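You operate a simulated robot arm through the tools that you are given. There is no shell and no other tool.

You run a simulated robot arm. Do the job below in one go: nothing can be reset, and whatever is moved stays where it is left.

JOB
Rub the chalk off the small red box on the turntable, turned to BACK and bolted.
Fine: seat it, then turn, then push the teal bolt on, then rub; use the brown pad and put it back; the other box stays as it is. Set down upright: brown pad. What is to be rubbed or washed off counts as gone when no trace of it is left.

The check looks at the end state, three seconds after you hand in, the way a careful person would. Anything else that was tipped, shoved, dropped, spilled or broken makes it a failure.

ROBOT AND FRAMES
A 6-joint arm with a three-finger gripper, fixed in place. Base frame: the origin is on the floor under the middle of its stand, x ahead of it, y to its left, z up; the work surface is at about z = 0.76. Lengths are in m, angles in rad, forces in N, time in s.
It reaches about 1.213 m from its shoulder. Its first joint turns from -2.897 to 2.897 rad. Payload 4.89 kg.
Tool frame: the origin (TCP) lies between the finger pads and is the grasp point; the fingertips stand 0.03 m ahead of it; z points along the fingers, y is the line along which they close. The gripper opens to 0.164 m; its body begins 0.125 m behind the TCP.
Orientation is that of the tool frame in the base frame, as a unit quaternion [x, y, z, w]. With the fingers straight down and closing along the base's y, the tool's x points along the base's -x, its y along +y and its z along -z.

CONTROLS
- The arm moves only by the tool apply_moves. Its argument "plan" is a list of rows, each an object (a shift or turn left out is 0, a gripper value left out holds the last) with "delta_pos": the shift along the tool's x, y, z in m, a list of three; "dr": the turn, a rotation vector about the tool's x, y, z in rad, a list of three; "jaw": the gripper command, from -1 (fully open) to 1 (shut), values between in proportion. In form: [{"delta_pos": [dx, dy, dz], "dr": [ax, ay, az], "jaw": jaw}, ...]. A call has 1 to 20 rows; each row is the pose to reach, as a shift and turn from the pose commanded when the call began, along the tool's axes at that moment. Rows are played at 5 a second. More than 0.05 m and 0.15 rad between two rows, or a gripper value outside its range, and nothing of the call is played. A pose out of reach is approached as far as the arm can. The call stops where the force on the tool passes 40 N (or 10 N more than at its start, if that is more) or the arm is blocked; 0.2 s more then pass. The fingers move at their own pace (about 0.108 m/s each) and stop on an object; they squeeze with about 21 N. The grip force told is the motor's: it shows also when the fingers shut on nothing. Time passes only in rows, and 0.2 s behind the last, so rows that repeat a pose let the fingers close. It gives the time, the measured TCP pose, the force on the tool (base axes), the opening and the grip force at its end, in the units of the frame above (readings bear some noise), with the torque about the TCP (base axes, N m) and any sound that the robot's microphone picked up.
- Cameras (640 x 400 px; columns grow to the right, rows downward): "scene" is fixed at [0.4041, -0.4941, 1.4014]; the picture's right is [-0.61, 0.80, 0.00], its down [0.60, 0.46, -0.65] and it looks along [-0.52, -0.39, -0.76] (base axes); focal length 291 px, centre (320, 200). "wrist" rides on the gripper at [0.076, -0.002, -0.152] in the tool frame; the picture's right is [0.02, 1.00, 0.00], its down [-0.88, 0.02, -0.47] and it looks along [-0.47, 0.01, 0.88] (tool axes); focal length 247 px, centre (320, 200). There is no depth. A picture from a camera that has moved, and an enlarged one, comes with that camera's place and axes in the base frame and with its lens. The place of the scene camera against the robot may be out by one fixed shift of up to 0.025 m in any direction.
- capture(camera): a new picture of that camera. The clock stands still meanwhile.
- move_column(by): moves the trunk up (or, below 0, down) by that many m; the arm rides with it, the base frame stays. It gives what a move gives, with no picture.
- zoom(camera, box): a new picture of the part [left, top, right, bottom] of that camera's present view, enlarged. The clock stands still meanwhile.
- job_done(): hands the job in; it is judged then, once.

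Places have to be worked out from the pictures, the camera data and where the tool is seen. Open the gripper and draw the arm clear of the work before you hand the job in, unless the task says otherwise.

The tools are called after ">>>" by a JSON object that holds its "op" and its "data". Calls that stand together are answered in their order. apply_moves: Moves the arm, as the interface text tells. Its arguments: {"type":"object","properties":{"plan":{"type":"array","items":{"type":"object","properties":{"delta_pos":{"type":"array","items":{"type":"number"}},"dr":{"type":"array","items":{"type":"number"}},"jaw":{"type":"number"}}}}},"required":["plan"]} The other tools are called the same way: move_column (by) moves the trunk up or down; capture (camera) takes a picture; zoom (camera, box) takes an enlarged picture of a part of a camera's view; job_done () hands the job in.

At the start:

```text
t: 0.0
tcp_pos: [0.1556, -0.5925, 1.1676]
tool_rot: [0.001, 1.0, 0.0, 0.0]
contact_force: [0.2, -0.1, 0.6]
moment: [0.01, -0.04, -0.02]
finger_gap: 0.164
finger_force: 0.0
trunk travel left (down, up): [-0.175, 0.215]
```

scene: 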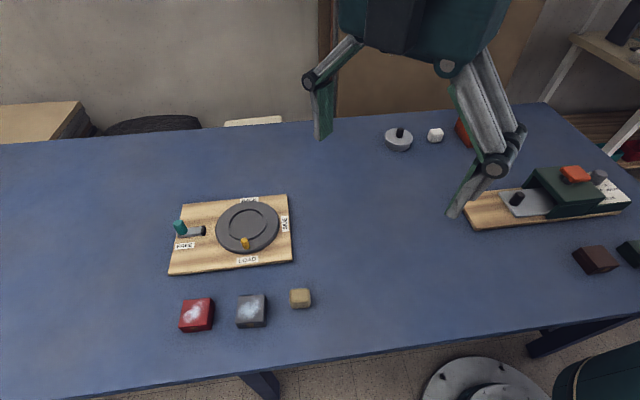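
wrist: 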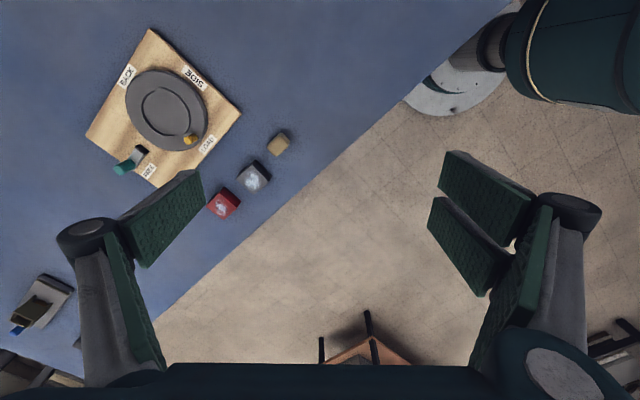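

I begin by looking closely at the turntable area, the boxes, and the right side of the table where pads may be.

>>> {"op": "zoom", "data": {"camera": "scene", "box": [150, 180, 330, 340]}}

>>> {"op": "zoom", "data": {"camera": "scene", "box": [370, 100, 640, 290]}}

>>> {"op": "zoom", "data": {"camera": "wrist", "box": [60, 20, 320, 240]}}

```text
2.50 times, centred on (240, 260) of scene
camera zoom: at [0.4041, -0.4941, 1.4014], right [-0.61, 0.8, 0.0], down [0.6, 0.46, -0.65], along [-0.52, -0.39, -0.76], focal length 727 px, centre (520, 50)
```

zoom: 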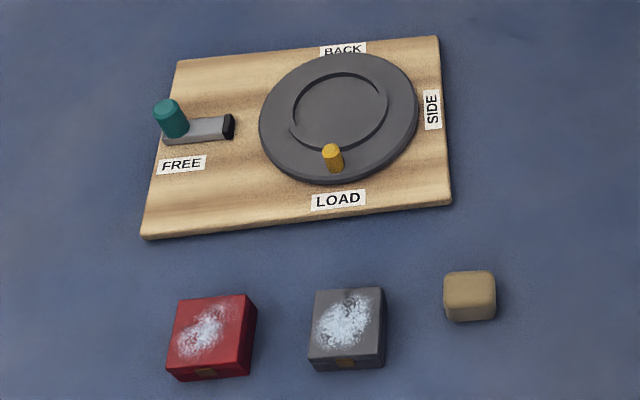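

```text
2.11 times, centred on (505, 195) of scene
camera zoom: at [0.4041, -0.4941, 1.4014], right [-0.61, 0.8, 0.0], down [0.6, 0.46, -0.65], along [-0.52, -0.39, -0.76], focal length 612 px, centre (-70, 210)
```

zoom: 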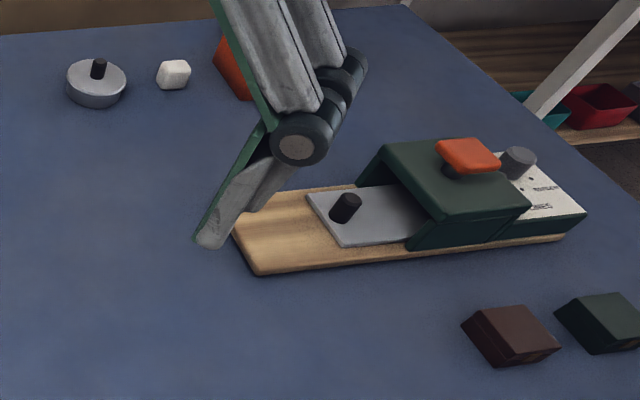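

```text
1.82 times, centred on (190, 130) of wrist
camera zoom: at [0.0794, -0.5937, 1.3205], right [-0.02, 1.0, 0.0], down [0.88, 0.02, 0.47], along [0.47, 0.01, -0.88], focal length 449 px, centre (556, 327)
```

zoom: 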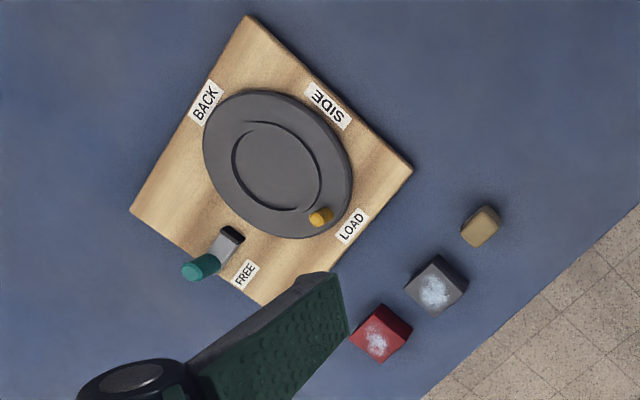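

The scene shows the turntable with the yellow peg at LOAD, the teal bolt at FREE, the red and grey boxes, and a tan block nearby; a dark brown block is far right. I'll move over the boxes to look from closer.

>>> {"op": "apply_moves", "data": {"plan": [{"delta_pos": [-0.03, -0.026, 0.015]}, {"delta_pos": [-0.06, -0.052, 0.03]}, {"delta_pos": [-0.09, -0.078, 0.045]}, {"delta_pos": [-0.12, -0.104, 0.06]}, {"delta_pos": [-0.145, -0.13, 0.075]}]}}

>>> {"op": "capture", "data": {"camera": "wrist"}}

>>> {"op": "capture", "data": {"camera": "scene"}}

```text
t: 1.2
tcp_pos: [0.3016, -0.7216, 1.0946]
tool_rot: [0.0, 1.0, 0.0, 0.0]
contact_force: [-1.4, 1.2, 0.6]
moment: [-0.27, -0.16, -0.04]
finger_gap: 0.1642
finger_force: 0.0
trunk travel left (down, up): [-0.175, 0.215]
```

```text
taken
camera wrist: at [0.2245, -0.7233, 1.2458], right [-0.02, 1.0, 0.0], down [0.88, 0.02, 0.47], along [0.47, 0.01, -0.88], focal length 247 px, centre (320, 200)
```

wrist: 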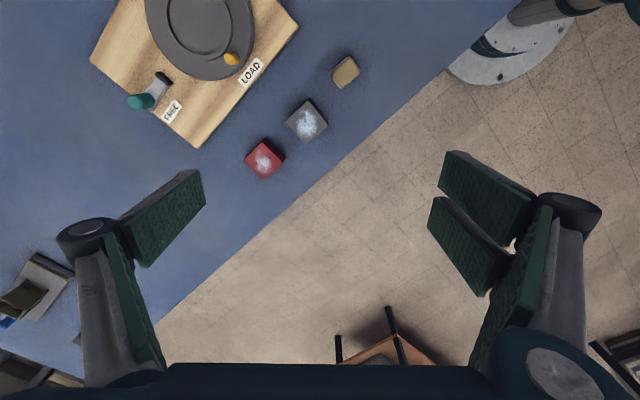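

```text
taken
```

scene: 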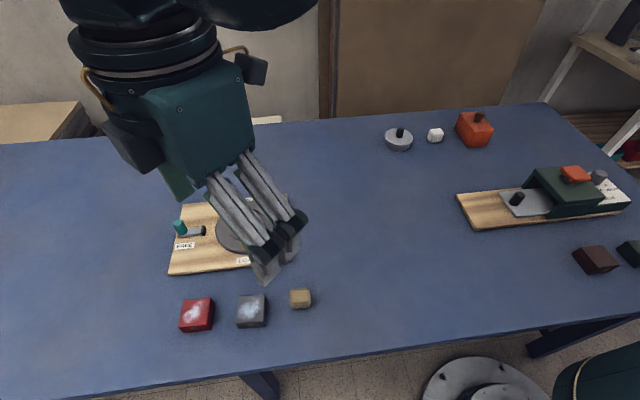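

Let me zoom on the boxes and the tan block from here, and on the other items on the right in the scene view.

>>> {"op": "zoom", "data": {"camera": "wrist", "box": [230, 40, 380, 190]}}

>>> {"op": "zoom", "data": {"camera": "scene", "box": [540, 150, 640, 290]}}

>>> {"op": "zoom", "data": {"camera": "scene", "box": [370, 100, 510, 170]}}

>>> {"op": "zoom", "data": {"camera": "wrist", "box": [80, 0, 310, 160]}}

```text
2.67 times, centred on (305, 115) of wrist
camera zoom: at [0.2245, -0.7233, 1.2458], right [-0.02, 1.0, 0.0], down [0.88, 0.02, 0.47], along [0.47, 0.01, -0.88], focal length 659 px, centre (360, 427)
```

zoom: 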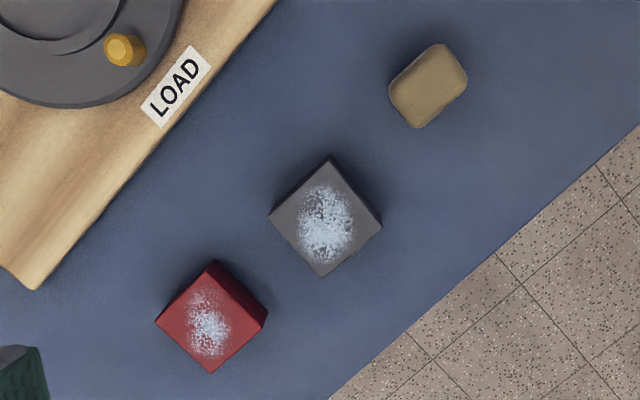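

```text
2.86 times, centred on (590, 220) of scene
camera zoom: at [0.4041, -0.4941, 1.4014], right [-0.61, 0.8, 0.0], down [0.6, 0.46, -0.65], along [-0.52, -0.39, -0.76], focal length 831 px, centre (-451, 143)
```

zoom: 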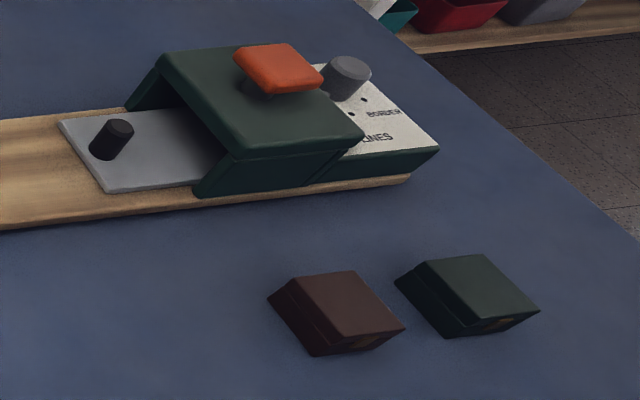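

```text
4.57 times, centred on (440, 135) of scene
camera zoom: at [0.4041, -0.4941, 1.4014], right [-0.61, 0.8, 0.0], down [0.6, 0.46, -0.65], along [-0.52, -0.39, -0.76], focal length 1329 px, centre (-229, 497)
```

zoom: 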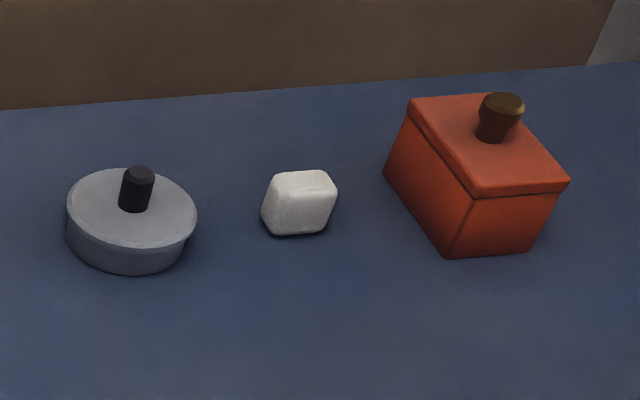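

```text
2.50 times, centred on (195, 80) of wrist
camera zoom: at [0.2245, -0.7233, 1.2458], right [-0.02, 1.0, 0.0], down [0.88, 0.02, 0.47], along [0.47, 0.01, -0.88], focal length 617 px, centre (632, 500)
```

zoom: 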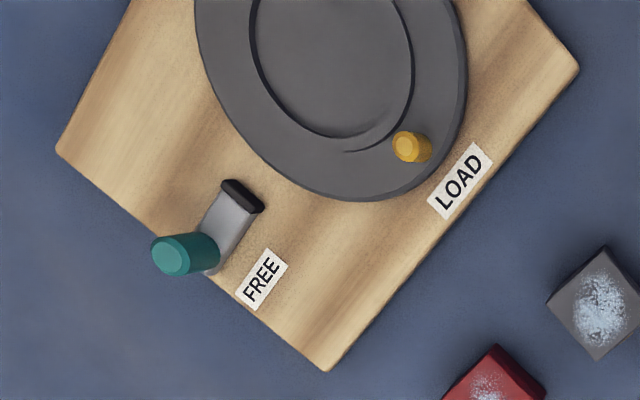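

The tan rounded block is the brown pad (the dark brown things have clasps like boxes). I'll turn the tool by 45° to match the board's axes and move lower for accurate views.

>>> {"op": "apply_moves", "data": {"plan": [{"delta_pos": [0.004, -0.023, 0.015], "dr": [0, 0, -0.131]}, {"delta_pos": [0.007, -0.047, 0.031], "dr": [0, 0, -0.262]}, {"delta_pos": [0.01, -0.07, 0.047], "dr": [0, 0, -0.393]}, {"delta_pos": [0.013, -0.093, 0.063], "dr": [0, 0, -0.524]}, {"delta_pos": [0.017, -0.117, 0.079], "dr": [0, 0, -0.655]}, {"delta_pos": [0.02, -0.14, 0.095], "dr": [0, 0, -0.785]}]}}

>>> {"op": "capture", "data": {"camera": "wrist"}}

>>> {"op": "capture", "data": {"camera": "scene"}}

```text
t: 2.6
tcp_pos: [0.2799, -0.8623, 0.9982]
tool_rot: [-0.383, 0.924, -0.001, 0.0]
contact_force: [-0.3, 1.4, 0.5]
moment: [-0.16, 0.01, 0.01]
finger_gap: 0.164
finger_force: 0.0
trunk travel left (down, up): [-0.175, 0.215]
```

```text
taken
camera wrist: at [0.2274, -0.9171, 1.1509], right [-0.72, 0.69, 0.0], down [0.61, 0.64, 0.47], along [0.33, 0.34, -0.88], focal length 247 px, centre (320, 200)
```

wrist: 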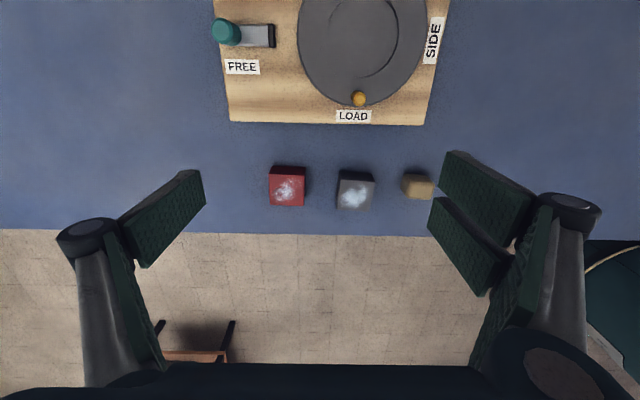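

```text
taken
```

scene: 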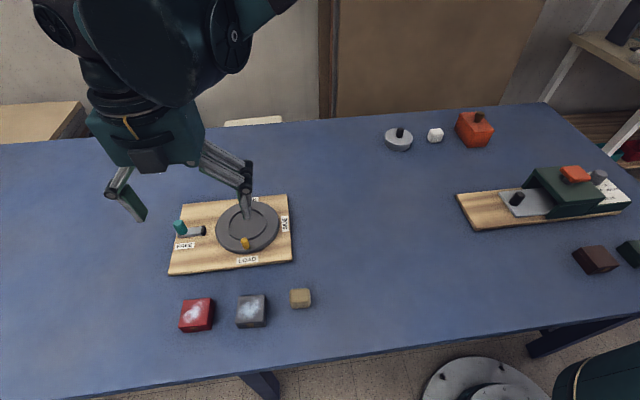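

Now the view is aligned with the board. Let me zoom in for measurements of boxes, pad, disc, and bolt.

>>> {"op": "zoom", "data": {"camera": "wrist", "box": [255, 150, 385, 225]}}

>>> {"op": "zoom", "data": {"camera": "wrist", "box": [200, 0, 460, 140]}}

>>> {"op": "zoom", "data": {"camera": "wrist", "box": [380, 140, 480, 220]}}

>>> {"op": "zoom", "data": {"camera": "scene", "box": [160, 280, 320, 340]}}

```text
4.92 times, centred on (320, 188) of wrist
camera zoom: at [0.2274, -0.9171, 1.1509], right [-0.72, 0.69, 0.0], down [0.61, 0.64, 0.47], along [0.33, 0.34, -0.88], focal length 1216 px, centre (320, 262)
```

zoom: 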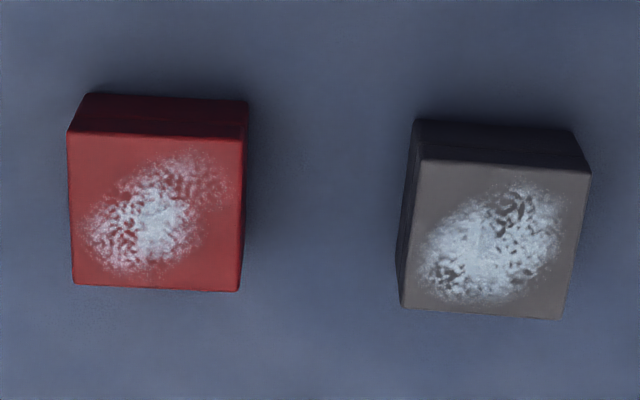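

```text
2.46 times, centred on (330, 70) of wrist
camera zoom: at [0.2274, -0.9171, 1.1509], right [-0.72, 0.69, 0.0], down [0.61, 0.64, 0.47], along [0.33, 0.34, -0.88], focal length 608 px, centre (295, 520)
```

zoom: 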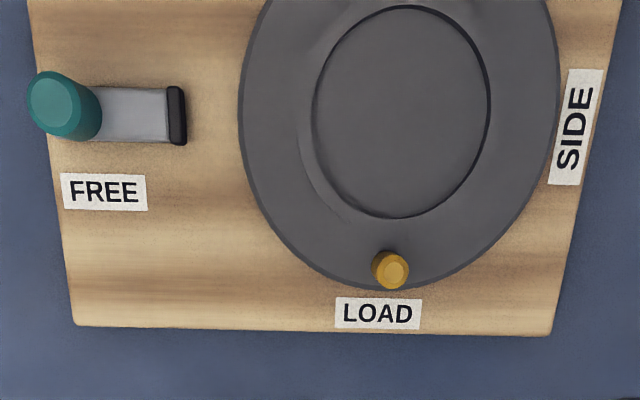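

```text
5.00 times, centred on (430, 180) of wrist
camera zoom: at [0.2274, -0.9171, 1.1509], right [-0.72, 0.69, 0.0], down [0.61, 0.64, 0.47], along [0.33, 0.34, -0.88], focal length 1235 px, centre (-230, 300)
```

zoom: 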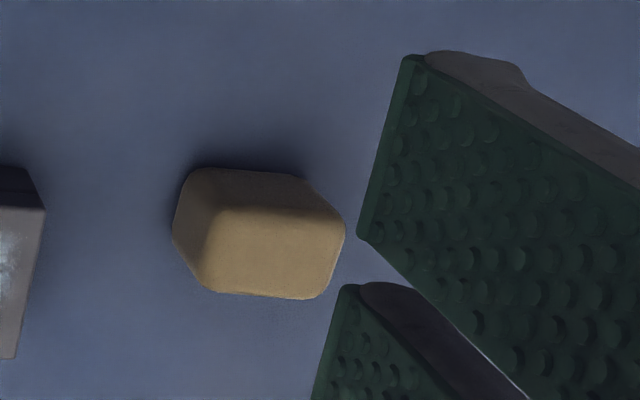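

```text
4.00 times, centred on (240, 310) of scene
camera zoom: at [0.4041, -0.4941, 1.4014], right [-0.61, 0.8, 0.0], down [0.6, 0.46, -0.65], along [-0.52, -0.39, -0.76], focal length 1163 px, centre (640, -240)
```

zoom: 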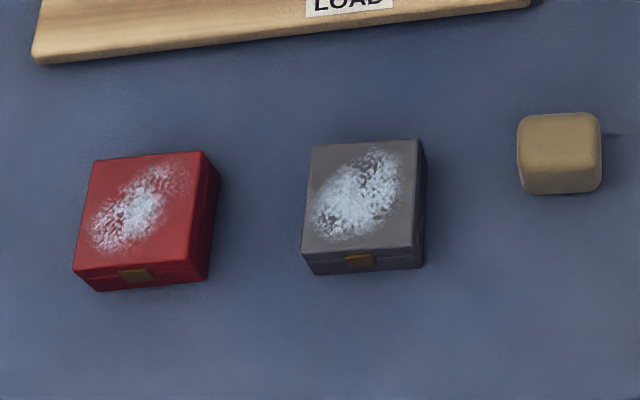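

The red box is about 0.055 m square and 0.036 m tall with its centre near (0.387, -0.829), and the board's long axis lies at 135°. I move above the red box with a partly closed gripper to check alignment.

>>> {"op": "apply_moves", "data": {"plan": [{"delta_pos": [-0.025, -0.013, 0.02], "jaw": -0.1}, {"delta_pos": [-0.05, -0.026, 0.04], "jaw": -0.1}, {"delta_pos": [-0.075, -0.039, 0.06], "jaw": -0.1}, {"delta_pos": [-0.099, -0.0524, 0.078], "jaw": -0.1}, {"delta_pos": [-0.099, -0.0524, 0.078], "jaw": -0.1}]}}

>>> {"op": "capture", "data": {"camera": "wrist"}}

>>> {"op": "zoom", "data": {"camera": "scene", "box": [100, 180, 340, 340]}}

```text
t: 3.8
tcp_pos: [0.3875, -0.829, 0.9193]
tool_rot: [-0.383, 0.924, 0.0, -0.001]
contact_force: [0.3, -0.3, -0.4]
moment: [0.05, 0.04, -0.04]
finger_gap: 0.0901
finger_force: 0.0
trunk travel left (down, up): [-0.175, 0.215]
```

```text
taken
camera wrist: at [0.3354, -0.8854, 1.072], right [-0.72, 0.69, 0.0], down [0.61, 0.64, 0.47], along [0.33, 0.34, -0.88], focal length 247 px, centre (320, 200)
```

wrist: 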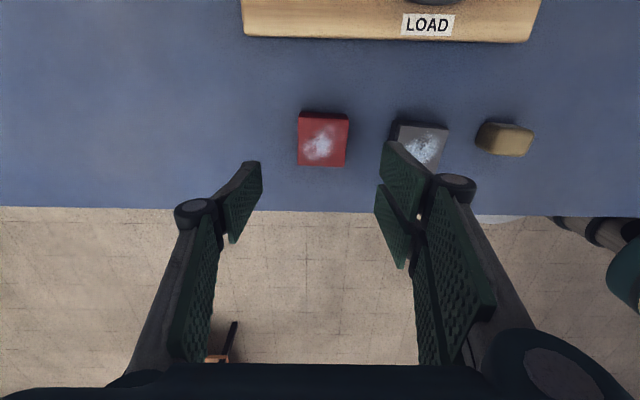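

```text
2.50 times, centred on (220, 260) of scene
camera zoom: at [0.4041, -0.4941, 1.4014], right [-0.61, 0.8, 0.0], down [0.6, 0.46, -0.65], along [-0.52, -0.39, -0.76], focal length 727 px, centre (570, 50)
```

zoom: 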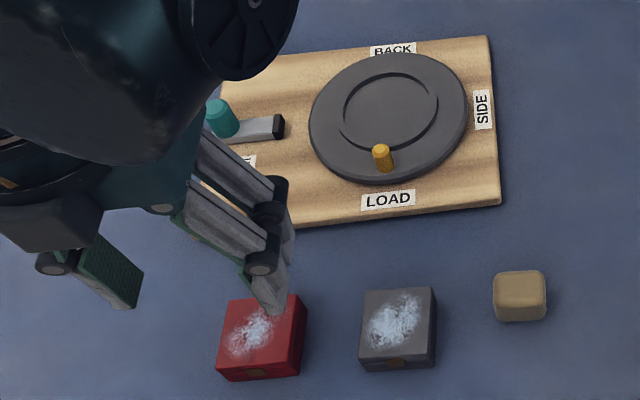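

The gap is about 0.09 m. I zoom in to measure the red box against the tool axis from this lower view.

>>> {"op": "zoom", "data": {"camera": "wrist", "box": [240, 90, 400, 190]}}

>>> {"op": "zoom", "data": {"camera": "wrist", "box": [380, 80, 560, 190]}}

```text
4.00 times, centred on (320, 140) of wrist
camera zoom: at [0.3354, -0.8854, 1.072], right [-0.72, 0.69, 0.0], down [0.61, 0.64, 0.47], along [0.33, 0.34, -0.88], focal length 988 px, centre (320, 440)
```

zoom: 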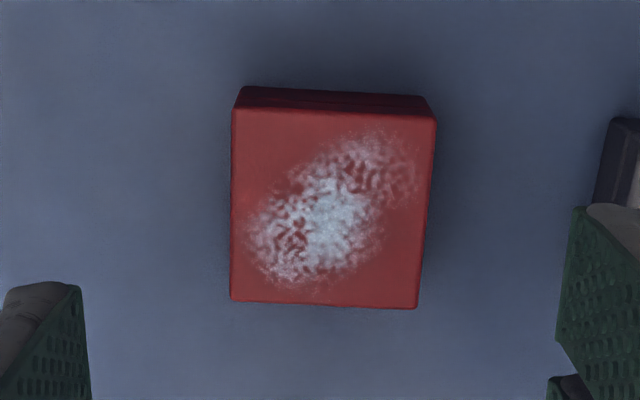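

```text
3.56 times, centred on (470, 135) of wrist
camera zoom: at [0.3354, -0.8854, 1.072], right [-0.72, 0.69, 0.0], down [0.61, 0.64, 0.47], along [0.33, 0.34, -0.88], focal length 878 px, centre (-213, 431)
```

zoom: 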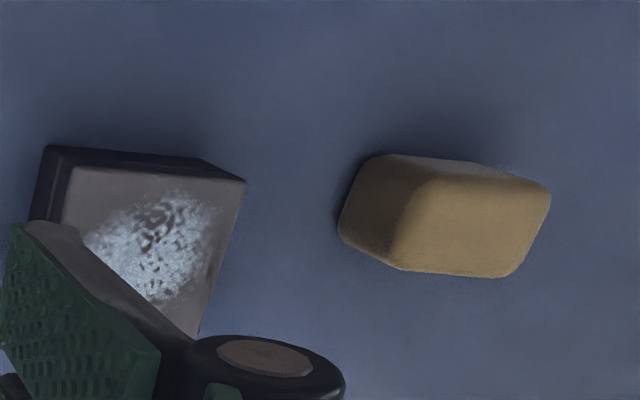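

The box centre is within about 2 mm of the tool axis, rotated ~0.025 rad. I correct for that and descend partway, then check clearance to the grey box.

>>> {"op": "apply_moves", "data": {"plan": [{"delta_pos": [0.001, 0.002, 0.02], "dr": [0, 0, 0.022]}, {"delta_pos": [0.001, 0.002, 0.045], "dr": [0, 0, 0.022]}, {"delta_pos": [0.001, 0.002, 0.07], "dr": [0, 0, 0.022]}, {"delta_pos": [0.001, 0.002, 0.085], "dr": [0, 0, 0.022]}]}}

>>> {"op": "capture", "data": {"camera": "wrist"}}

>>> {"op": "zoom", "data": {"camera": "scene", "box": [130, 260, 330, 360]}}

```text
t: 4.8
tcp_pos: [0.3855, -0.8279, 0.8333]
tool_rot: [-0.372, 0.928, 0.0, 0.001]
contact_force: [0.0, 0.5, 0.9]
moment: [-0.08, -0.06, 0.0]
finger_gap: 0.0903
finger_force: 0.1
trunk travel left (down, up): [-0.175, 0.215]
```

```text
taken
camera wrist: at [0.3313, -0.8826, 0.9866], right [-0.71, 0.71, 0.0], down [0.62, 0.62, 0.47], along [0.33, 0.33, -0.88], focal length 247 px, centre (320, 200)
```

wrist: 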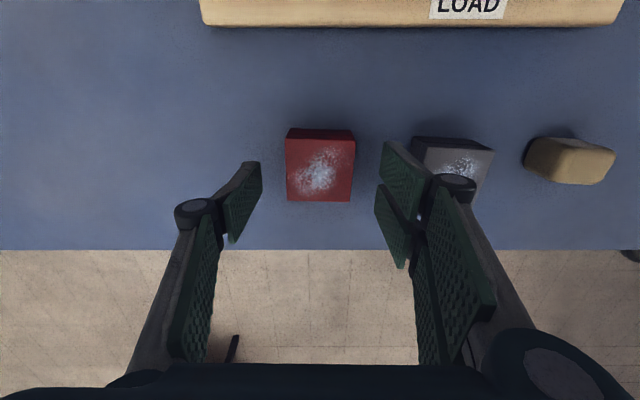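

```text
3.20 times, centred on (230, 310) of scene
camera zoom: at [0.4041, -0.4941, 1.4014], right [-0.61, 0.8, 0.0], down [0.6, 0.46, -0.65], along [-0.52, -0.39, -0.76], focal length 930 px, centre (608, -152)
```

zoom: 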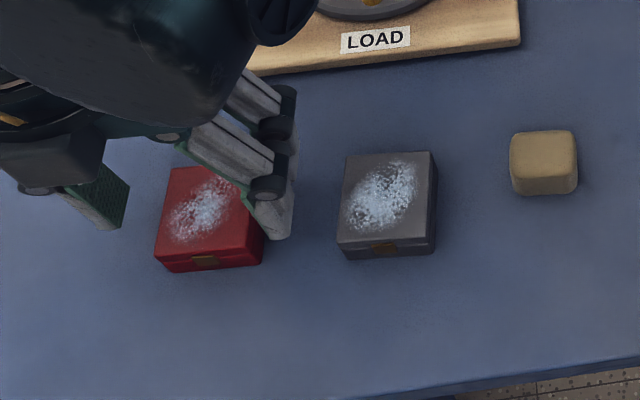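

Fingers straddle the red box with clear space to the grey one. I go down to TCP z≈0.798 and close.

>>> {"op": "apply_moves", "data": {"plan": [{"delta_pos": [0, 0, 0.012]}, {"delta_pos": [0, 0, 0.024]}, {"delta_pos": [0, 0, 0.035]}, {"delta_pos": [0, 0, 0.035]}]}}

>>> {"op": "zoom", "data": {"camera": "scene", "box": [130, 260, 330, 360]}}

>>> {"op": "capture", "data": {"camera": "wrist"}}

```text
t: 5.8
tcp_pos: [0.3855, -0.8275, 0.7999]
tool_rot: [-0.372, 0.928, 0.0, 0.0]
contact_force: [0.9, 0.4, 0.3]
moment: [0.01, 0.03, 0.01]
finger_gap: 0.09
finger_force: 0.0
trunk travel left (down, up): [-0.175, 0.215]
```

```text
3.20 times, centred on (230, 310) of scene
camera zoom: at [0.4041, -0.4941, 1.4014], right [-0.61, 0.8, 0.0], down [0.6, 0.46, -0.65], along [-0.52, -0.39, -0.76], focal length 930 px, centre (608, -152)
```

zoom: 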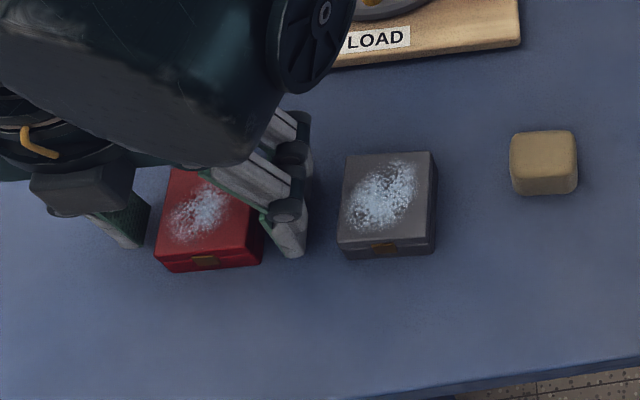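

```text
taken
camera wrist: at [0.3312, -0.8823, 0.9521], right [-0.71, 0.71, 0.0], down [0.62, 0.62, 0.47], along [0.33, 0.33, -0.88], focal length 247 px, centre (320, 200)
```

wrist: 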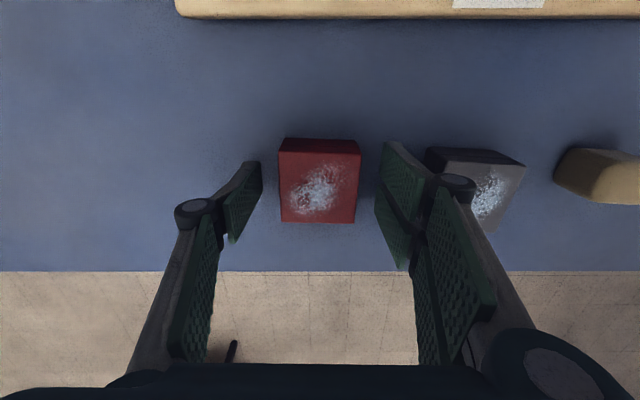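

Well placed; I go 4 mm lower so the pads hold the box body below the lid seam, and close the fingers.

>>> {"op": "apply_moves", "data": {"plan": [{"delta_pos": [0, 0, 0.004], "jaw": -0.1}, {"delta_pos": [0, 0, 0.004], "jaw": 0.1}, {"delta_pos": [0, 0, 0.004], "jaw": 0.25}, {"delta_pos": [0, 0, 0.004], "jaw": 0.5}, {"delta_pos": [0, 0, 0.004], "jaw": 0.6}, {"delta_pos": [0, 0, 0.004], "jaw": 0.6}]}}

>>> {"op": "zoom", "data": {"camera": "scene", "box": [130, 260, 330, 360]}}

>>> {"op": "capture", "data": {"camera": "wrist"}}

```text
t: 7.2
tcp_pos: [0.3837, -0.829, 0.7954]
tool_rot: [-0.373, 0.928, 0.0, -0.001]
contact_force: [-0.2, 0.2, -0.5]
moment: [-0.02, 0.01, -0.03]
finger_gap: 0.0554
finger_force: 20.8
trunk travel left (down, up): [-0.175, 0.215]
```

```text
3.20 times, centred on (230, 310) of scene
camera zoom: at [0.4041, -0.4941, 1.4014], right [-0.61, 0.8, 0.0], down [0.6, 0.46, -0.65], along [-0.52, -0.39, -0.76], focal length 930 px, centre (608, -152)
```

zoom: 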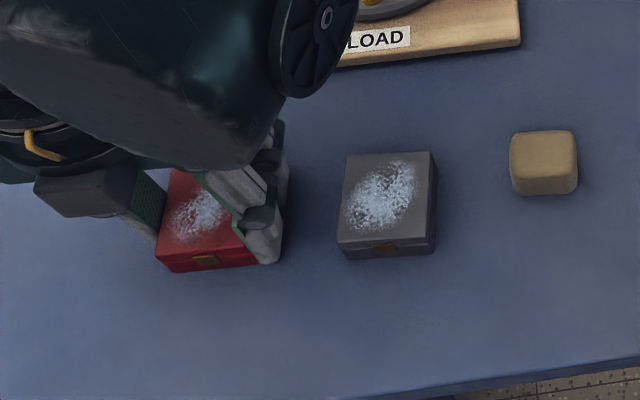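

```text
taken
camera wrist: at [0.3311, -0.8827, 0.9482], right [-0.71, 0.71, 0.0], down [0.62, 0.62, 0.47], along [0.33, 0.33, -0.88], focal length 247 px, centre (320, 200)
```

wrist: 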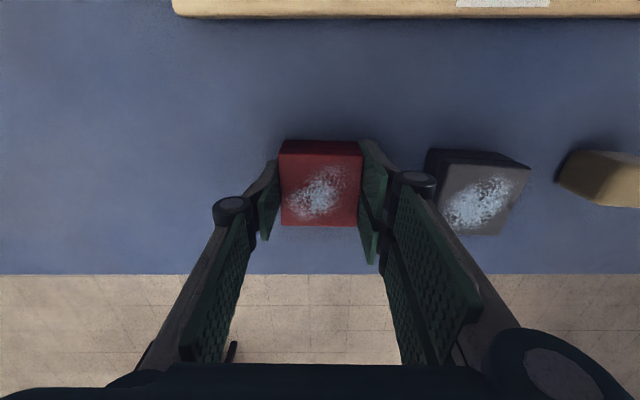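

The box is gripped (gap 0.0554). I lift it straight up and carry it high over the turntable to measure the seat.

>>> {"op": "apply_moves", "data": {"plan": [{"delta_pos": [0, 0, -0.025]}, {"delta_pos": [0, 0, -0.065]}, {"delta_pos": [0, 0, -0.11]}, {"delta_pos": [0, 0, -0.155]}, {"delta_pos": [0.03, 0.014, -0.176]}, {"delta_pos": [0.06, 0.028, -0.198]}, {"delta_pos": [0.092, 0.042, -0.22], "dr": [0, 0, -0.011]}, {"delta_pos": [0.122, 0.056, -0.24], "dr": [0, 0, -0.022]}, {"delta_pos": [0.153, 0.07, -0.262], "dr": [0, 0, -0.022]}, {"delta_pos": [0.184, 0.084, -0.284], "dr": [0, 0, -0.022]}, {"delta_pos": [0.2142, 0.098, -0.3045], "dr": [0, 0, -0.022]}, {"delta_pos": [0.2142, 0.098, -0.3045], "dr": [0, 0, -0.022]}]}}

>>> {"op": "capture", "data": {"camera": "wrist"}}

>>> {"op": "capture", "data": {"camera": "scene"}}

```text
t: 9.8
tcp_pos: [0.1623, -0.9061, 1.0999]
tool_rot: [-0.382, 0.924, 0.0, 0.0]
contact_force: [-1.0, -0.6, -0.1]
moment: [-0.04, -0.08, 0.02]
finger_gap: 0.0555
finger_force: 21.4
trunk travel left (down, up): [-0.175, 0.215]
```

```text
taken
camera wrist: at [0.1086, -0.9603, 1.2533], right [-0.72, 0.69, 0.0], down [0.61, 0.64, 0.47], along [0.33, 0.34, -0.88], focal length 247 px, centre (320, 200)
```

wrist: 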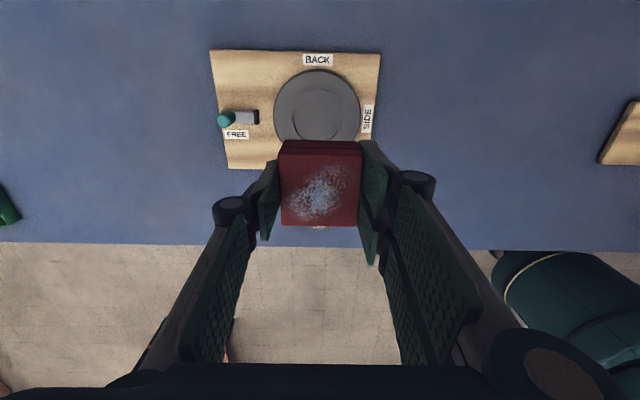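

```text
taken
```

scene: 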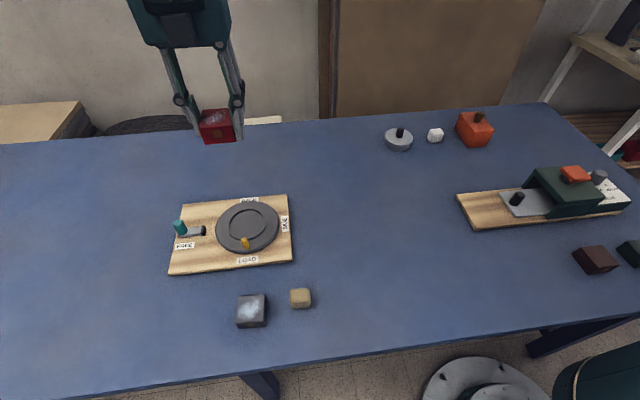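

The disc is partly hidden by the box; I shift the tool forward 0.08 m so that the whole disc is seen.

>>> {"op": "apply_moves", "data": {"plan": [{"delta_pos": [-0.04, 0, 0.0]}, {"delta_pos": [-0.08, 0, 0.0]}, {"delta_pos": [-0.08, 0, 0.0]}]}}

>>> {"op": "zoom", "data": {"camera": "wrist", "box": [200, 0, 400, 125]}}

>>> {"op": "zoom", "data": {"camera": "scene", "box": [160, 185, 310, 285]}}

```text
t: 10.6
tcp_pos: [0.2201, -0.8477, 1.1003]
tool_rot: [-0.383, 0.924, 0.0, 0.0]
contact_force: [-0.3, 0.5, -0.2]
moment: [-0.08, 0.04, -0.01]
finger_gap: 0.0553
finger_force: 20.9
trunk travel left (down, up): [-0.175, 0.215]
```

```text
3.20 times, centred on (300, 62) of wrist
camera zoom: at [0.1675, -0.9036, 1.2533], right [-0.72, 0.69, 0.0], down [0.61, 0.64, 0.47], along [0.33, 0.34, -0.88], focal length 790 px, centre (384, 640)
```

zoom: 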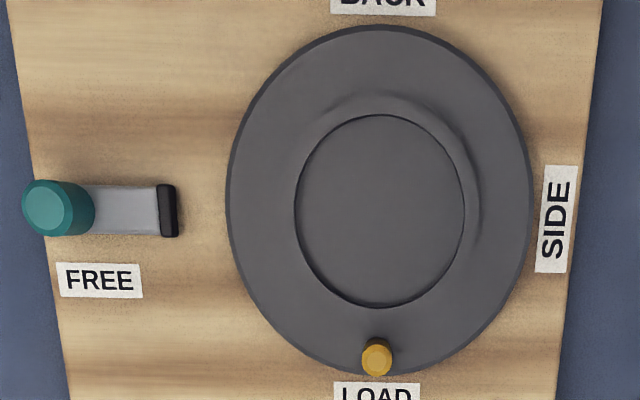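

```text
4.00 times, centred on (235, 235) of scene
camera zoom: at [0.4041, -0.4941, 1.4014], right [-0.61, 0.8, 0.0], down [0.6, 0.46, -0.65], along [-0.52, -0.39, -0.76], focal length 1163 px, centre (660, 60)
```

zoom: 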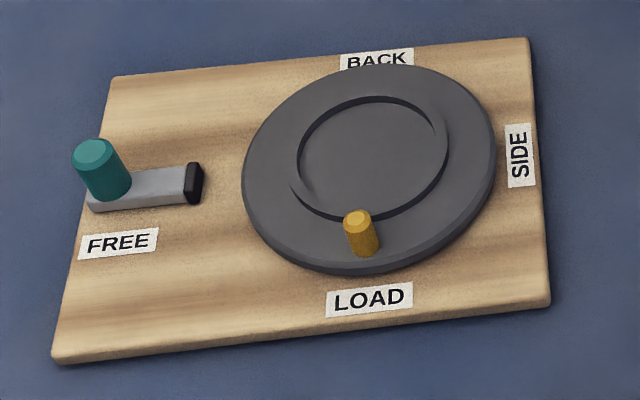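

Disc centre works out near (0.169, -0.9055) with seat radius ≈0.044 and peg radius ≈0.0655. I check where the box sits in the hand.

>>> {"op": "zoom", "data": {"camera": "wrist", "box": [240, 120, 400, 240]}}

```text
3.33 times, centred on (320, 180) of wrist
camera zoom: at [0.1675, -0.9036, 1.2533], right [-0.72, 0.69, 0.0], down [0.61, 0.64, 0.47], along [0.33, 0.34, -0.88], focal length 823 px, centre (320, 267)
```

zoom: 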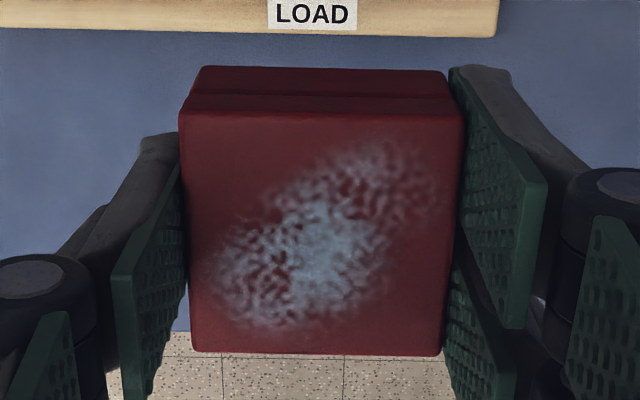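

The box sits centred in the hand. I move over the disc centre and lower to about 5 cm above the seat, then check from both cameras.

>>> {"op": "apply_moves", "data": {"plan": [{"delta_pos": [0.0385, -0.002, 0.02]}, {"delta_pos": [0.077, -0.0041, 0.045]}, {"delta_pos": [0.077, -0.0041, 0.09]}, {"delta_pos": [0.077, -0.0041, 0.135]}, {"delta_pos": [0.077, -0.0041, 0.18]}, {"delta_pos": [0.077, -0.0041, 0.215]}, {"delta_pos": [0.077, -0.0041, 0.235]}, {"delta_pos": [0.077, -0.0041, 0.235]}]}}

>>> {"op": "zoom", "data": {"camera": "scene", "box": [150, 170, 330, 290]}}

>>> {"op": "capture", "data": {"camera": "wrist"}}

```text
t: 12.4
tcp_pos: [0.169, -0.9077, 0.8661]
tool_rot: [-0.383, 0.924, 0.0, 0.0]
contact_force: [0.2, -0.1, -1.1]
moment: [0.01, 0.02, 0.02]
finger_gap: 0.0554
finger_force: 21.0
trunk travel left (down, up): [-0.175, 0.215]
```

```text
3.33 times, centred on (240, 230) of scene
camera zoom: at [0.4041, -0.4941, 1.4014], right [-0.61, 0.8, 0.0], down [0.6, 0.46, -0.65], along [-0.52, -0.39, -0.76], focal length 969 px, centre (587, 100)
```

zoom: 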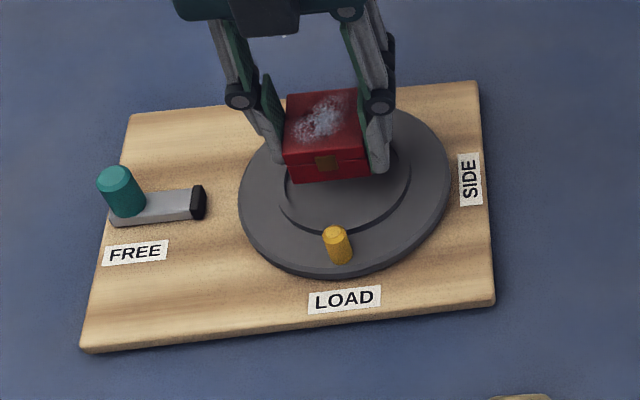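

```text
taken
camera wrist: at [0.1153, -0.962, 1.0183], right [-0.72, 0.69, 0.0], down [0.61, 0.64, 0.47], along [0.33, 0.34, -0.88], focal length 247 px, centre (320, 200)
```

wrist: 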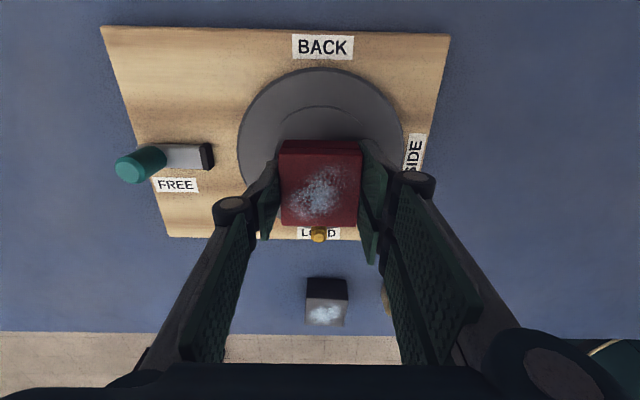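

Both cameras agree the box is centred over the seat. I lower to just above the seat and check the force.

>>> {"op": "apply_moves", "data": {"plan": [{"delta_pos": [0, 0, 0.01]}, {"delta_pos": [0, 0, 0.02]}, {"delta_pos": [0, 0, 0.03]}, {"delta_pos": [0, 0, 0.038]}, {"delta_pos": [0, 0, 0.042]}]}}

>>> {"op": "zoom", "data": {"camera": "scene", "box": [180, 180, 320, 280]}}

```text
t: 13.4
tcp_pos: [0.1679, -0.907, 0.832]
tool_rot: [-0.383, 0.924, -0.001, 0.0]
contact_force: [2.8, 4.8, 33.1]
moment: [1.14, 0.57, -0.04]
finger_gap: 0.0552
finger_force: 21.1
trunk travel left (down, up): [-0.175, 0.215]
stopped in row 5: the force on the tool passed its limit at 57 N (the readings are from after the stop); the commanded pose is now the measured one
```

```text
4.00 times, centred on (250, 230) of scene
camera zoom: at [0.4041, -0.4941, 1.4014], right [-0.61, 0.8, 0.0], down [0.6, 0.46, -0.65], along [-0.52, -0.39, -0.76], focal length 1163 px, centre (600, 80)
```

zoom: 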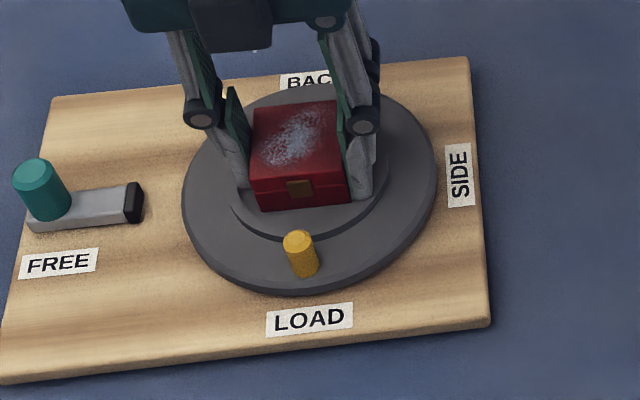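

Contact came at TCP z=0.832 with the moment pointing to the right-hand fingertips: the two fingers touch the disc top outside the recess before the box bottoms out. I'll take the box back to the table and regrasp it higher.

>>> {"op": "apply_moves", "data": {"plan": [{"delta_pos": [0, 0, -0.02]}, {"delta_pos": [0, 0, -0.045]}, {"delta_pos": [0, 0, -0.07]}, {"delta_pos": [-0.041, -0.022, -0.07]}, {"delta_pos": [-0.082, -0.044, -0.07]}, {"delta_pos": [-0.123, -0.066, -0.07]}, {"delta_pos": [-0.164, -0.088, -0.07]}, {"delta_pos": [-0.205, -0.11, -0.07]}, {"delta_pos": [-0.205, -0.11, -0.04]}, {"delta_pos": [-0.205, -0.11, -0.01]}, {"delta_pos": [-0.205, -0.11, 0.015]}, {"delta_pos": [-0.205, -0.11, 0.025]}, {"delta_pos": [-0.205, -0.11, 0.025]}]}}

>>> {"op": "zoom", "data": {"camera": "scene", "box": [130, 260, 330, 360]}}

>>> {"op": "capture", "data": {"camera": "wrist"}}

```text
t: 16.2
tcp_pos: [0.3913, -0.84, 0.8042]
tool_rot: [-0.382, 0.924, 0.0, 0.0]
contact_force: [0.4, 0.8, -0.1]
moment: [-0.02, 0.0, 0.01]
finger_gap: 0.0554
finger_force: 20.8
trunk travel left (down, up): [-0.175, 0.215]
```

```text
3.20 times, centred on (230, 310) of scene
camera zoom: at [0.4041, -0.4941, 1.4014], right [-0.61, 0.8, 0.0], down [0.6, 0.46, -0.65], along [-0.52, -0.39, -0.76], focal length 930 px, centre (608, -152)
```

zoom: 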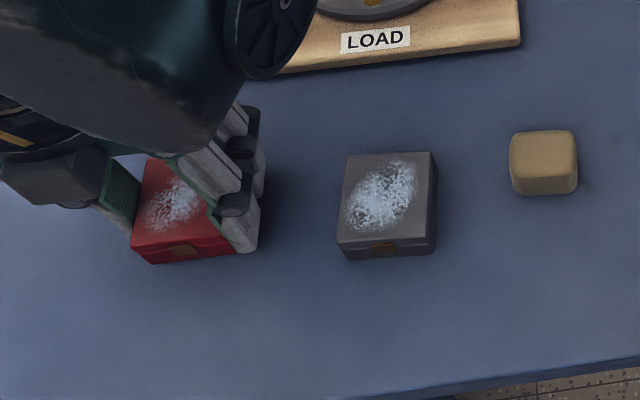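

```text
taken
camera wrist: at [0.3379, -0.8962, 0.9571], right [-0.72, 0.69, 0.0], down [0.61, 0.64, 0.47], along [0.33, 0.34, -0.88], focal length 247 px, centre (320, 200)
```

wrist: 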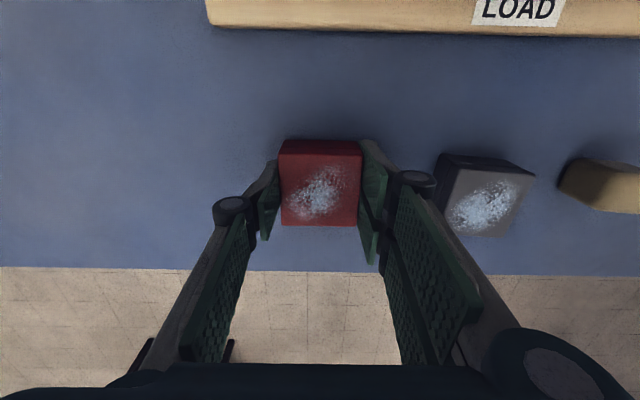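

The red box is just above the table. I lower gently to touch down.

>>> {"op": "apply_moves", "data": {"plan": [{"delta_pos": [0, 0, 0.003]}, {"delta_pos": [0, 0, 0.006]}, {"delta_pos": [0, 0, 0.0075]}]}}

```text
t: 17.0
tcp_pos: [0.3908, -0.84, 0.7969]
tool_rot: [-0.383, 0.924, -0.001, 0.0]
contact_force: [0.4, 0.5, 0.1]
moment: [-0.03, 0.0, -0.04]
finger_gap: 0.0553
finger_force: 21.0
trunk travel left (down, up): [-0.175, 0.215]
```

>>> {"op": "apply_moves", "data": {"plan": [{"delta_pos": [0, 0, 0.001]}, {"delta_pos": [0, 0, 0.002]}]}}

```text
t: 17.6
tcp_pos: [0.3903, -0.8397, 0.7948]
tool_rot: [-0.382, 0.924, -0.001, 0.0]
contact_force: [0.6, 0.5, 1.9]
moment: [0.0, -0.06, -0.04]
finger_gap: 0.0553
finger_force: 21.0
trunk travel left (down, up): [-0.175, 0.215]
```

Light contact at 0.795 shows the box is on the table. I open slightly, raise 11 mm, and regrip higher on the box.

>>> {"op": "apply_moves", "data": {"plan": [{"delta_pos": [0, 0, 0], "jaw": 0.3}, {"delta_pos": [0, 0, 0], "jaw": 0.1}, {"delta_pos": [0, 0, -0.004], "jaw": 0.1}, {"delta_pos": [0, 0, -0.011], "jaw": 0.1}, {"delta_pos": [0, 0, -0.011], "jaw": 0.1}, {"delta_pos": [0, 0, -0.011], "jaw": 0.3}, {"delta_pos": [0, 0, -0.011], "jaw": 0.6}, {"delta_pos": [0, 0, -0.011], "jaw": 0.6}, {"delta_pos": [0, 0, -0.011], "jaw": 0.6}]}}

>>> {"op": "zoom", "data": {"camera": "scene", "box": [130, 260, 330, 360]}}

>>> {"op": "zoom", "data": {"camera": "wrist", "box": [240, 120, 400, 240]}}

```text
t: 19.6
tcp_pos: [0.3911, -0.8409, 0.8063]
tool_rot: [-0.383, 0.924, -0.001, -0.001]
contact_force: [-0.8, 0.5, 0.0]
moment: [-0.01, 0.0, 0.03]
finger_gap: 0.0551
finger_force: 21.4
trunk travel left (down, up): [-0.175, 0.215]
```

```text
3.20 times, centred on (230, 310) of scene
camera zoom: at [0.4041, -0.4941, 1.4014], right [-0.61, 0.8, 0.0], down [0.6, 0.46, -0.65], along [-0.52, -0.39, -0.76], focal length 930 px, centre (608, -152)
```

zoom: 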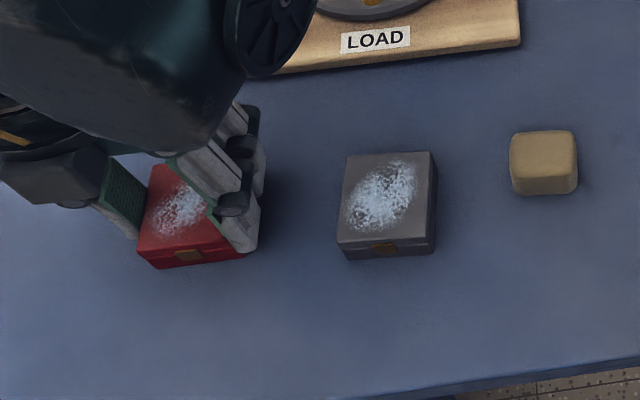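

```text
3.33 times, centred on (320, 180) of wrist
camera zoom: at [0.3378, -0.8954, 0.959], right [-0.72, 0.69, 0.0], down [0.61, 0.64, 0.47], along [0.33, 0.34, -0.88], focal length 823 px, centre (320, 267)
```

zoom: 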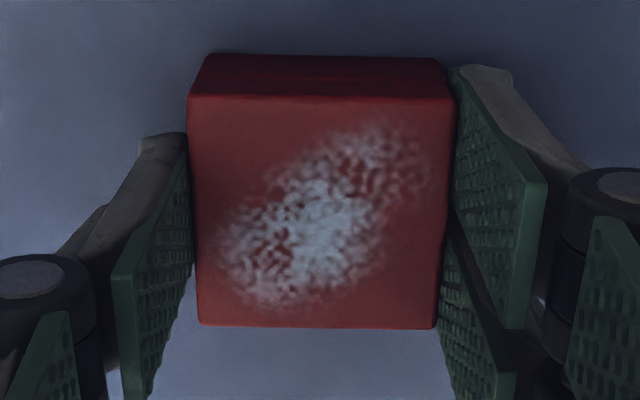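

Regripped with the box 11 mm lower in the hand, still centred. I lift and go to the viewing pose in front of the disc to re-measure before seating.

>>> {"op": "apply_moves", "data": {"plan": [{"delta_pos": [0, 0, -0.02]}, {"delta_pos": [0, 0, -0.06]}, {"delta_pos": [0, 0, -0.1]}, {"delta_pos": [0.02, 0.02, -0.14]}, {"delta_pos": [0.045, 0.04, -0.175]}, {"delta_pos": [0.07, 0.06, -0.21]}, {"delta_pos": [0.09, 0.08, -0.245]}, {"delta_pos": [0.11, 0.1, -0.275]}, {"delta_pos": [0.125, 0.11, -0.29]}, {"delta_pos": [0.125, 0.11, -0.29]}]}}

>>> {"op": "zoom", "data": {"camera": "wrist", "box": [200, 0, 400, 125]}}

>>> {"op": "zoom", "data": {"camera": "scene", "box": [190, 185, 310, 265]}}

```text
t: 21.8
tcp_pos: [0.2236, -0.8495, 1.0963]
tool_rot: [-0.381, 0.925, -0.001, -0.001]
contact_force: [0.1, 0.9, -0.8]
moment: [-0.05, -0.03, -0.03]
finger_gap: 0.0551
finger_force: 21.3
trunk travel left (down, up): [-0.175, 0.215]
```

```text
3.20 times, centred on (300, 62) of wrist
camera zoom: at [0.1711, -0.9054, 1.2494], right [-0.72, 0.69, 0.0], down [0.61, 0.64, 0.47], along [0.33, 0.34, -0.88], focal length 790 px, centre (384, 640)
```

zoom: 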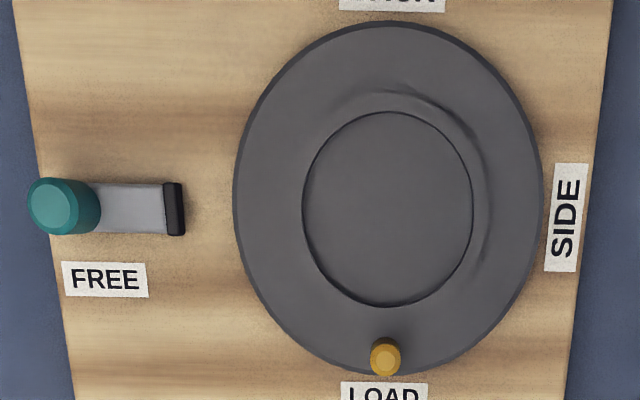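

```text
5.00 times, centred on (250, 225) of scene
camera zoom: at [0.4041, -0.4941, 1.4014], right [-0.61, 0.8, 0.0], down [0.6, 0.46, -0.65], along [-0.52, -0.39, -0.76], focal length 1454 px, centre (670, 75)
```

zoom: 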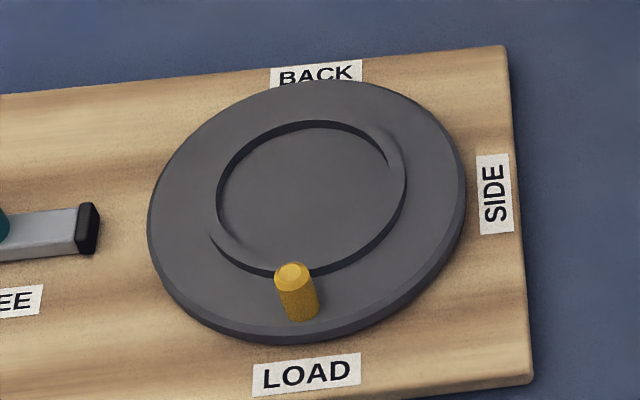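

The seat shows a low raised ring (inner radius ≈0.0425) and the disc centre is at tool offset (0.078, 0.000). I move over it and lower to a few cm above the seat.

>>> {"op": "apply_moves", "data": {"plan": [{"delta_pos": [0.039, 0, 0.02]}, {"delta_pos": [0.0776, 0, 0.045]}, {"delta_pos": [0.0776, 0, 0.09]}, {"delta_pos": [0.0776, 0, 0.135]}, {"delta_pos": [0.0776, 0, 0.18]}, {"delta_pos": [0.0776, 0, 0.21]}, {"delta_pos": [0.0776, 0, 0.23]}, {"delta_pos": [0.0776, 0, 0.24]}, {"delta_pos": [0.0776, 0, 0.245]}]}}

>>> {"op": "zoom", "data": {"camera": "scene", "box": [190, 185, 310, 265]}}

>>> {"op": "zoom", "data": {"camera": "wrist", "box": [200, 40, 440, 250]}}

```text
t: 23.8
tcp_pos: [0.1696, -0.905, 0.8518]
tool_rot: [-0.383, 0.924, -0.001, -0.001]
contact_force: [0.5, 0.0, -0.1]
moment: [-0.02, -0.02, -0.01]
finger_gap: 0.0553
finger_force: 21.0
trunk travel left (down, up): [-0.175, 0.215]
```

```text
5.00 times, centred on (250, 225) of scene
camera zoom: at [0.4041, -0.4941, 1.4014], right [-0.61, 0.8, 0.0], down [0.6, 0.46, -0.65], along [-0.52, -0.39, -0.76], focal length 1454 px, centre (670, 75)
```

zoom: 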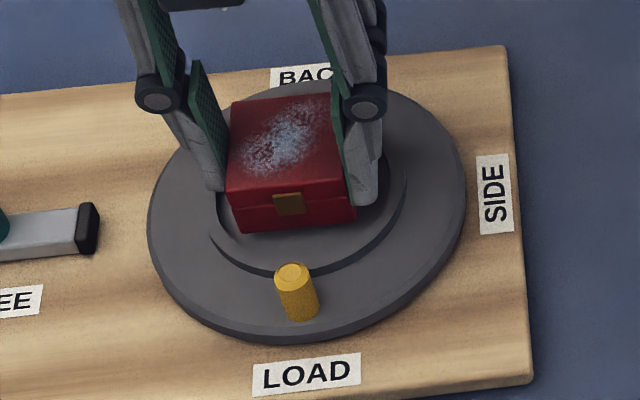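

```text
1.90 times, centred on (320, 145) of wrist
camera zoom: at [0.1167, -0.9609, 1.0042], right [-0.72, 0.69, 0.0], down [0.61, 0.64, 0.47], along [0.33, 0.34, -0.88], focal length 470 px, centre (320, 305)
```

zoom: 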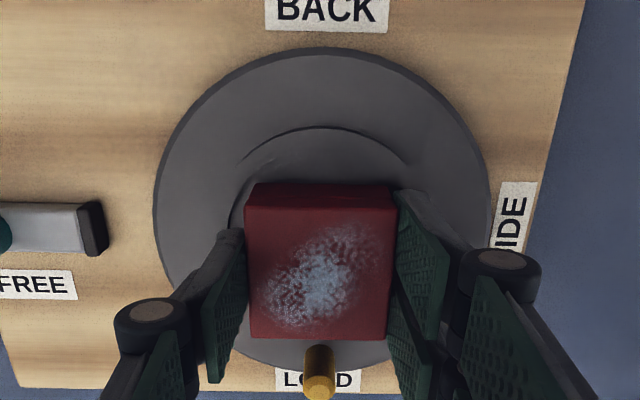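

Both views show the box inside the ring region, within about 2 mm. I lower in small steps watching the force.

>>> {"op": "apply_moves", "data": {"plan": [{"delta_pos": [0, 0, 0.002]}, {"delta_pos": [0, 0, 0.004]}, {"delta_pos": [0, 0, 0.006]}]}}

```text
t: 24.6
tcp_pos: [0.17, -0.9059, 0.8462]
tool_rot: [-0.383, 0.924, -0.001, -0.001]
contact_force: [0.0, 0.2, -0.8]
moment: [0.02, 0.04, -0.03]
finger_gap: 0.0553
finger_force: 21.1
trunk travel left (down, up): [-0.175, 0.215]
```

>>> {"op": "apply_moves", "data": {"plan": [{"delta_pos": [0, 0, 0.001]}, {"delta_pos": [0, 0, 0.002]}, {"delta_pos": [0, 0, 0.003]}]}}

```text
t: 25.4
tcp_pos: [0.1702, -0.9067, 0.8427]
tool_rot: [-0.383, 0.924, -0.002, 0.0]
contact_force: [1.1, 0.0, -0.4]
moment: [0.03, -0.01, -0.02]
finger_gap: 0.0554
finger_force: 21.1
trunk travel left (down, up): [-0.175, 0.215]
```

No contact yet (box bottom about 0.796); I continue in 1 mm steps.

>>> {"op": "apply_moves", "data": {"plan": [{"delta_pos": [0, 0, 0.001]}, {"delta_pos": [0, 0, 0.002]}, {"delta_pos": [0, 0, 0.003]}]}}

>>> {"op": "zoom", "data": {"camera": "scene", "box": [190, 185, 310, 265]}}

```text
t: 26.2
tcp_pos: [0.1699, -0.9047, 0.8407]
tool_rot: [-0.382, 0.924, -0.001, 0.0]
contact_force: [-2.1, -0.1, 22.7]
moment: [0.0, 0.09, 0.0]
finger_gap: 0.0554
finger_force: 21.3
trunk travel left (down, up): [-0.175, 0.215]
```

```text
5.00 times, centred on (250, 225) of scene
camera zoom: at [0.4041, -0.4941, 1.4014], right [-0.61, 0.8, 0.0], down [0.6, 0.46, -0.65], along [-0.52, -0.39, -0.76], focal length 1454 px, centre (670, 75)
```

zoom: 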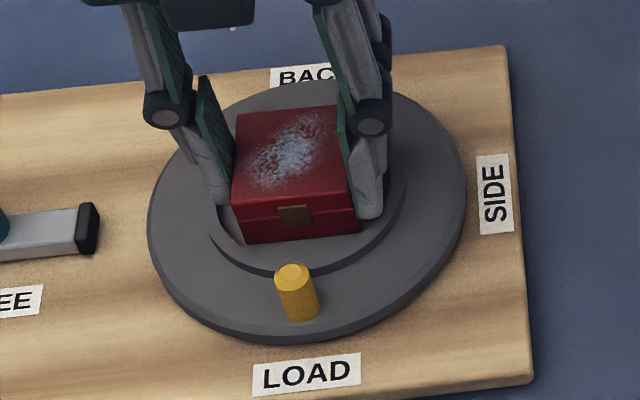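

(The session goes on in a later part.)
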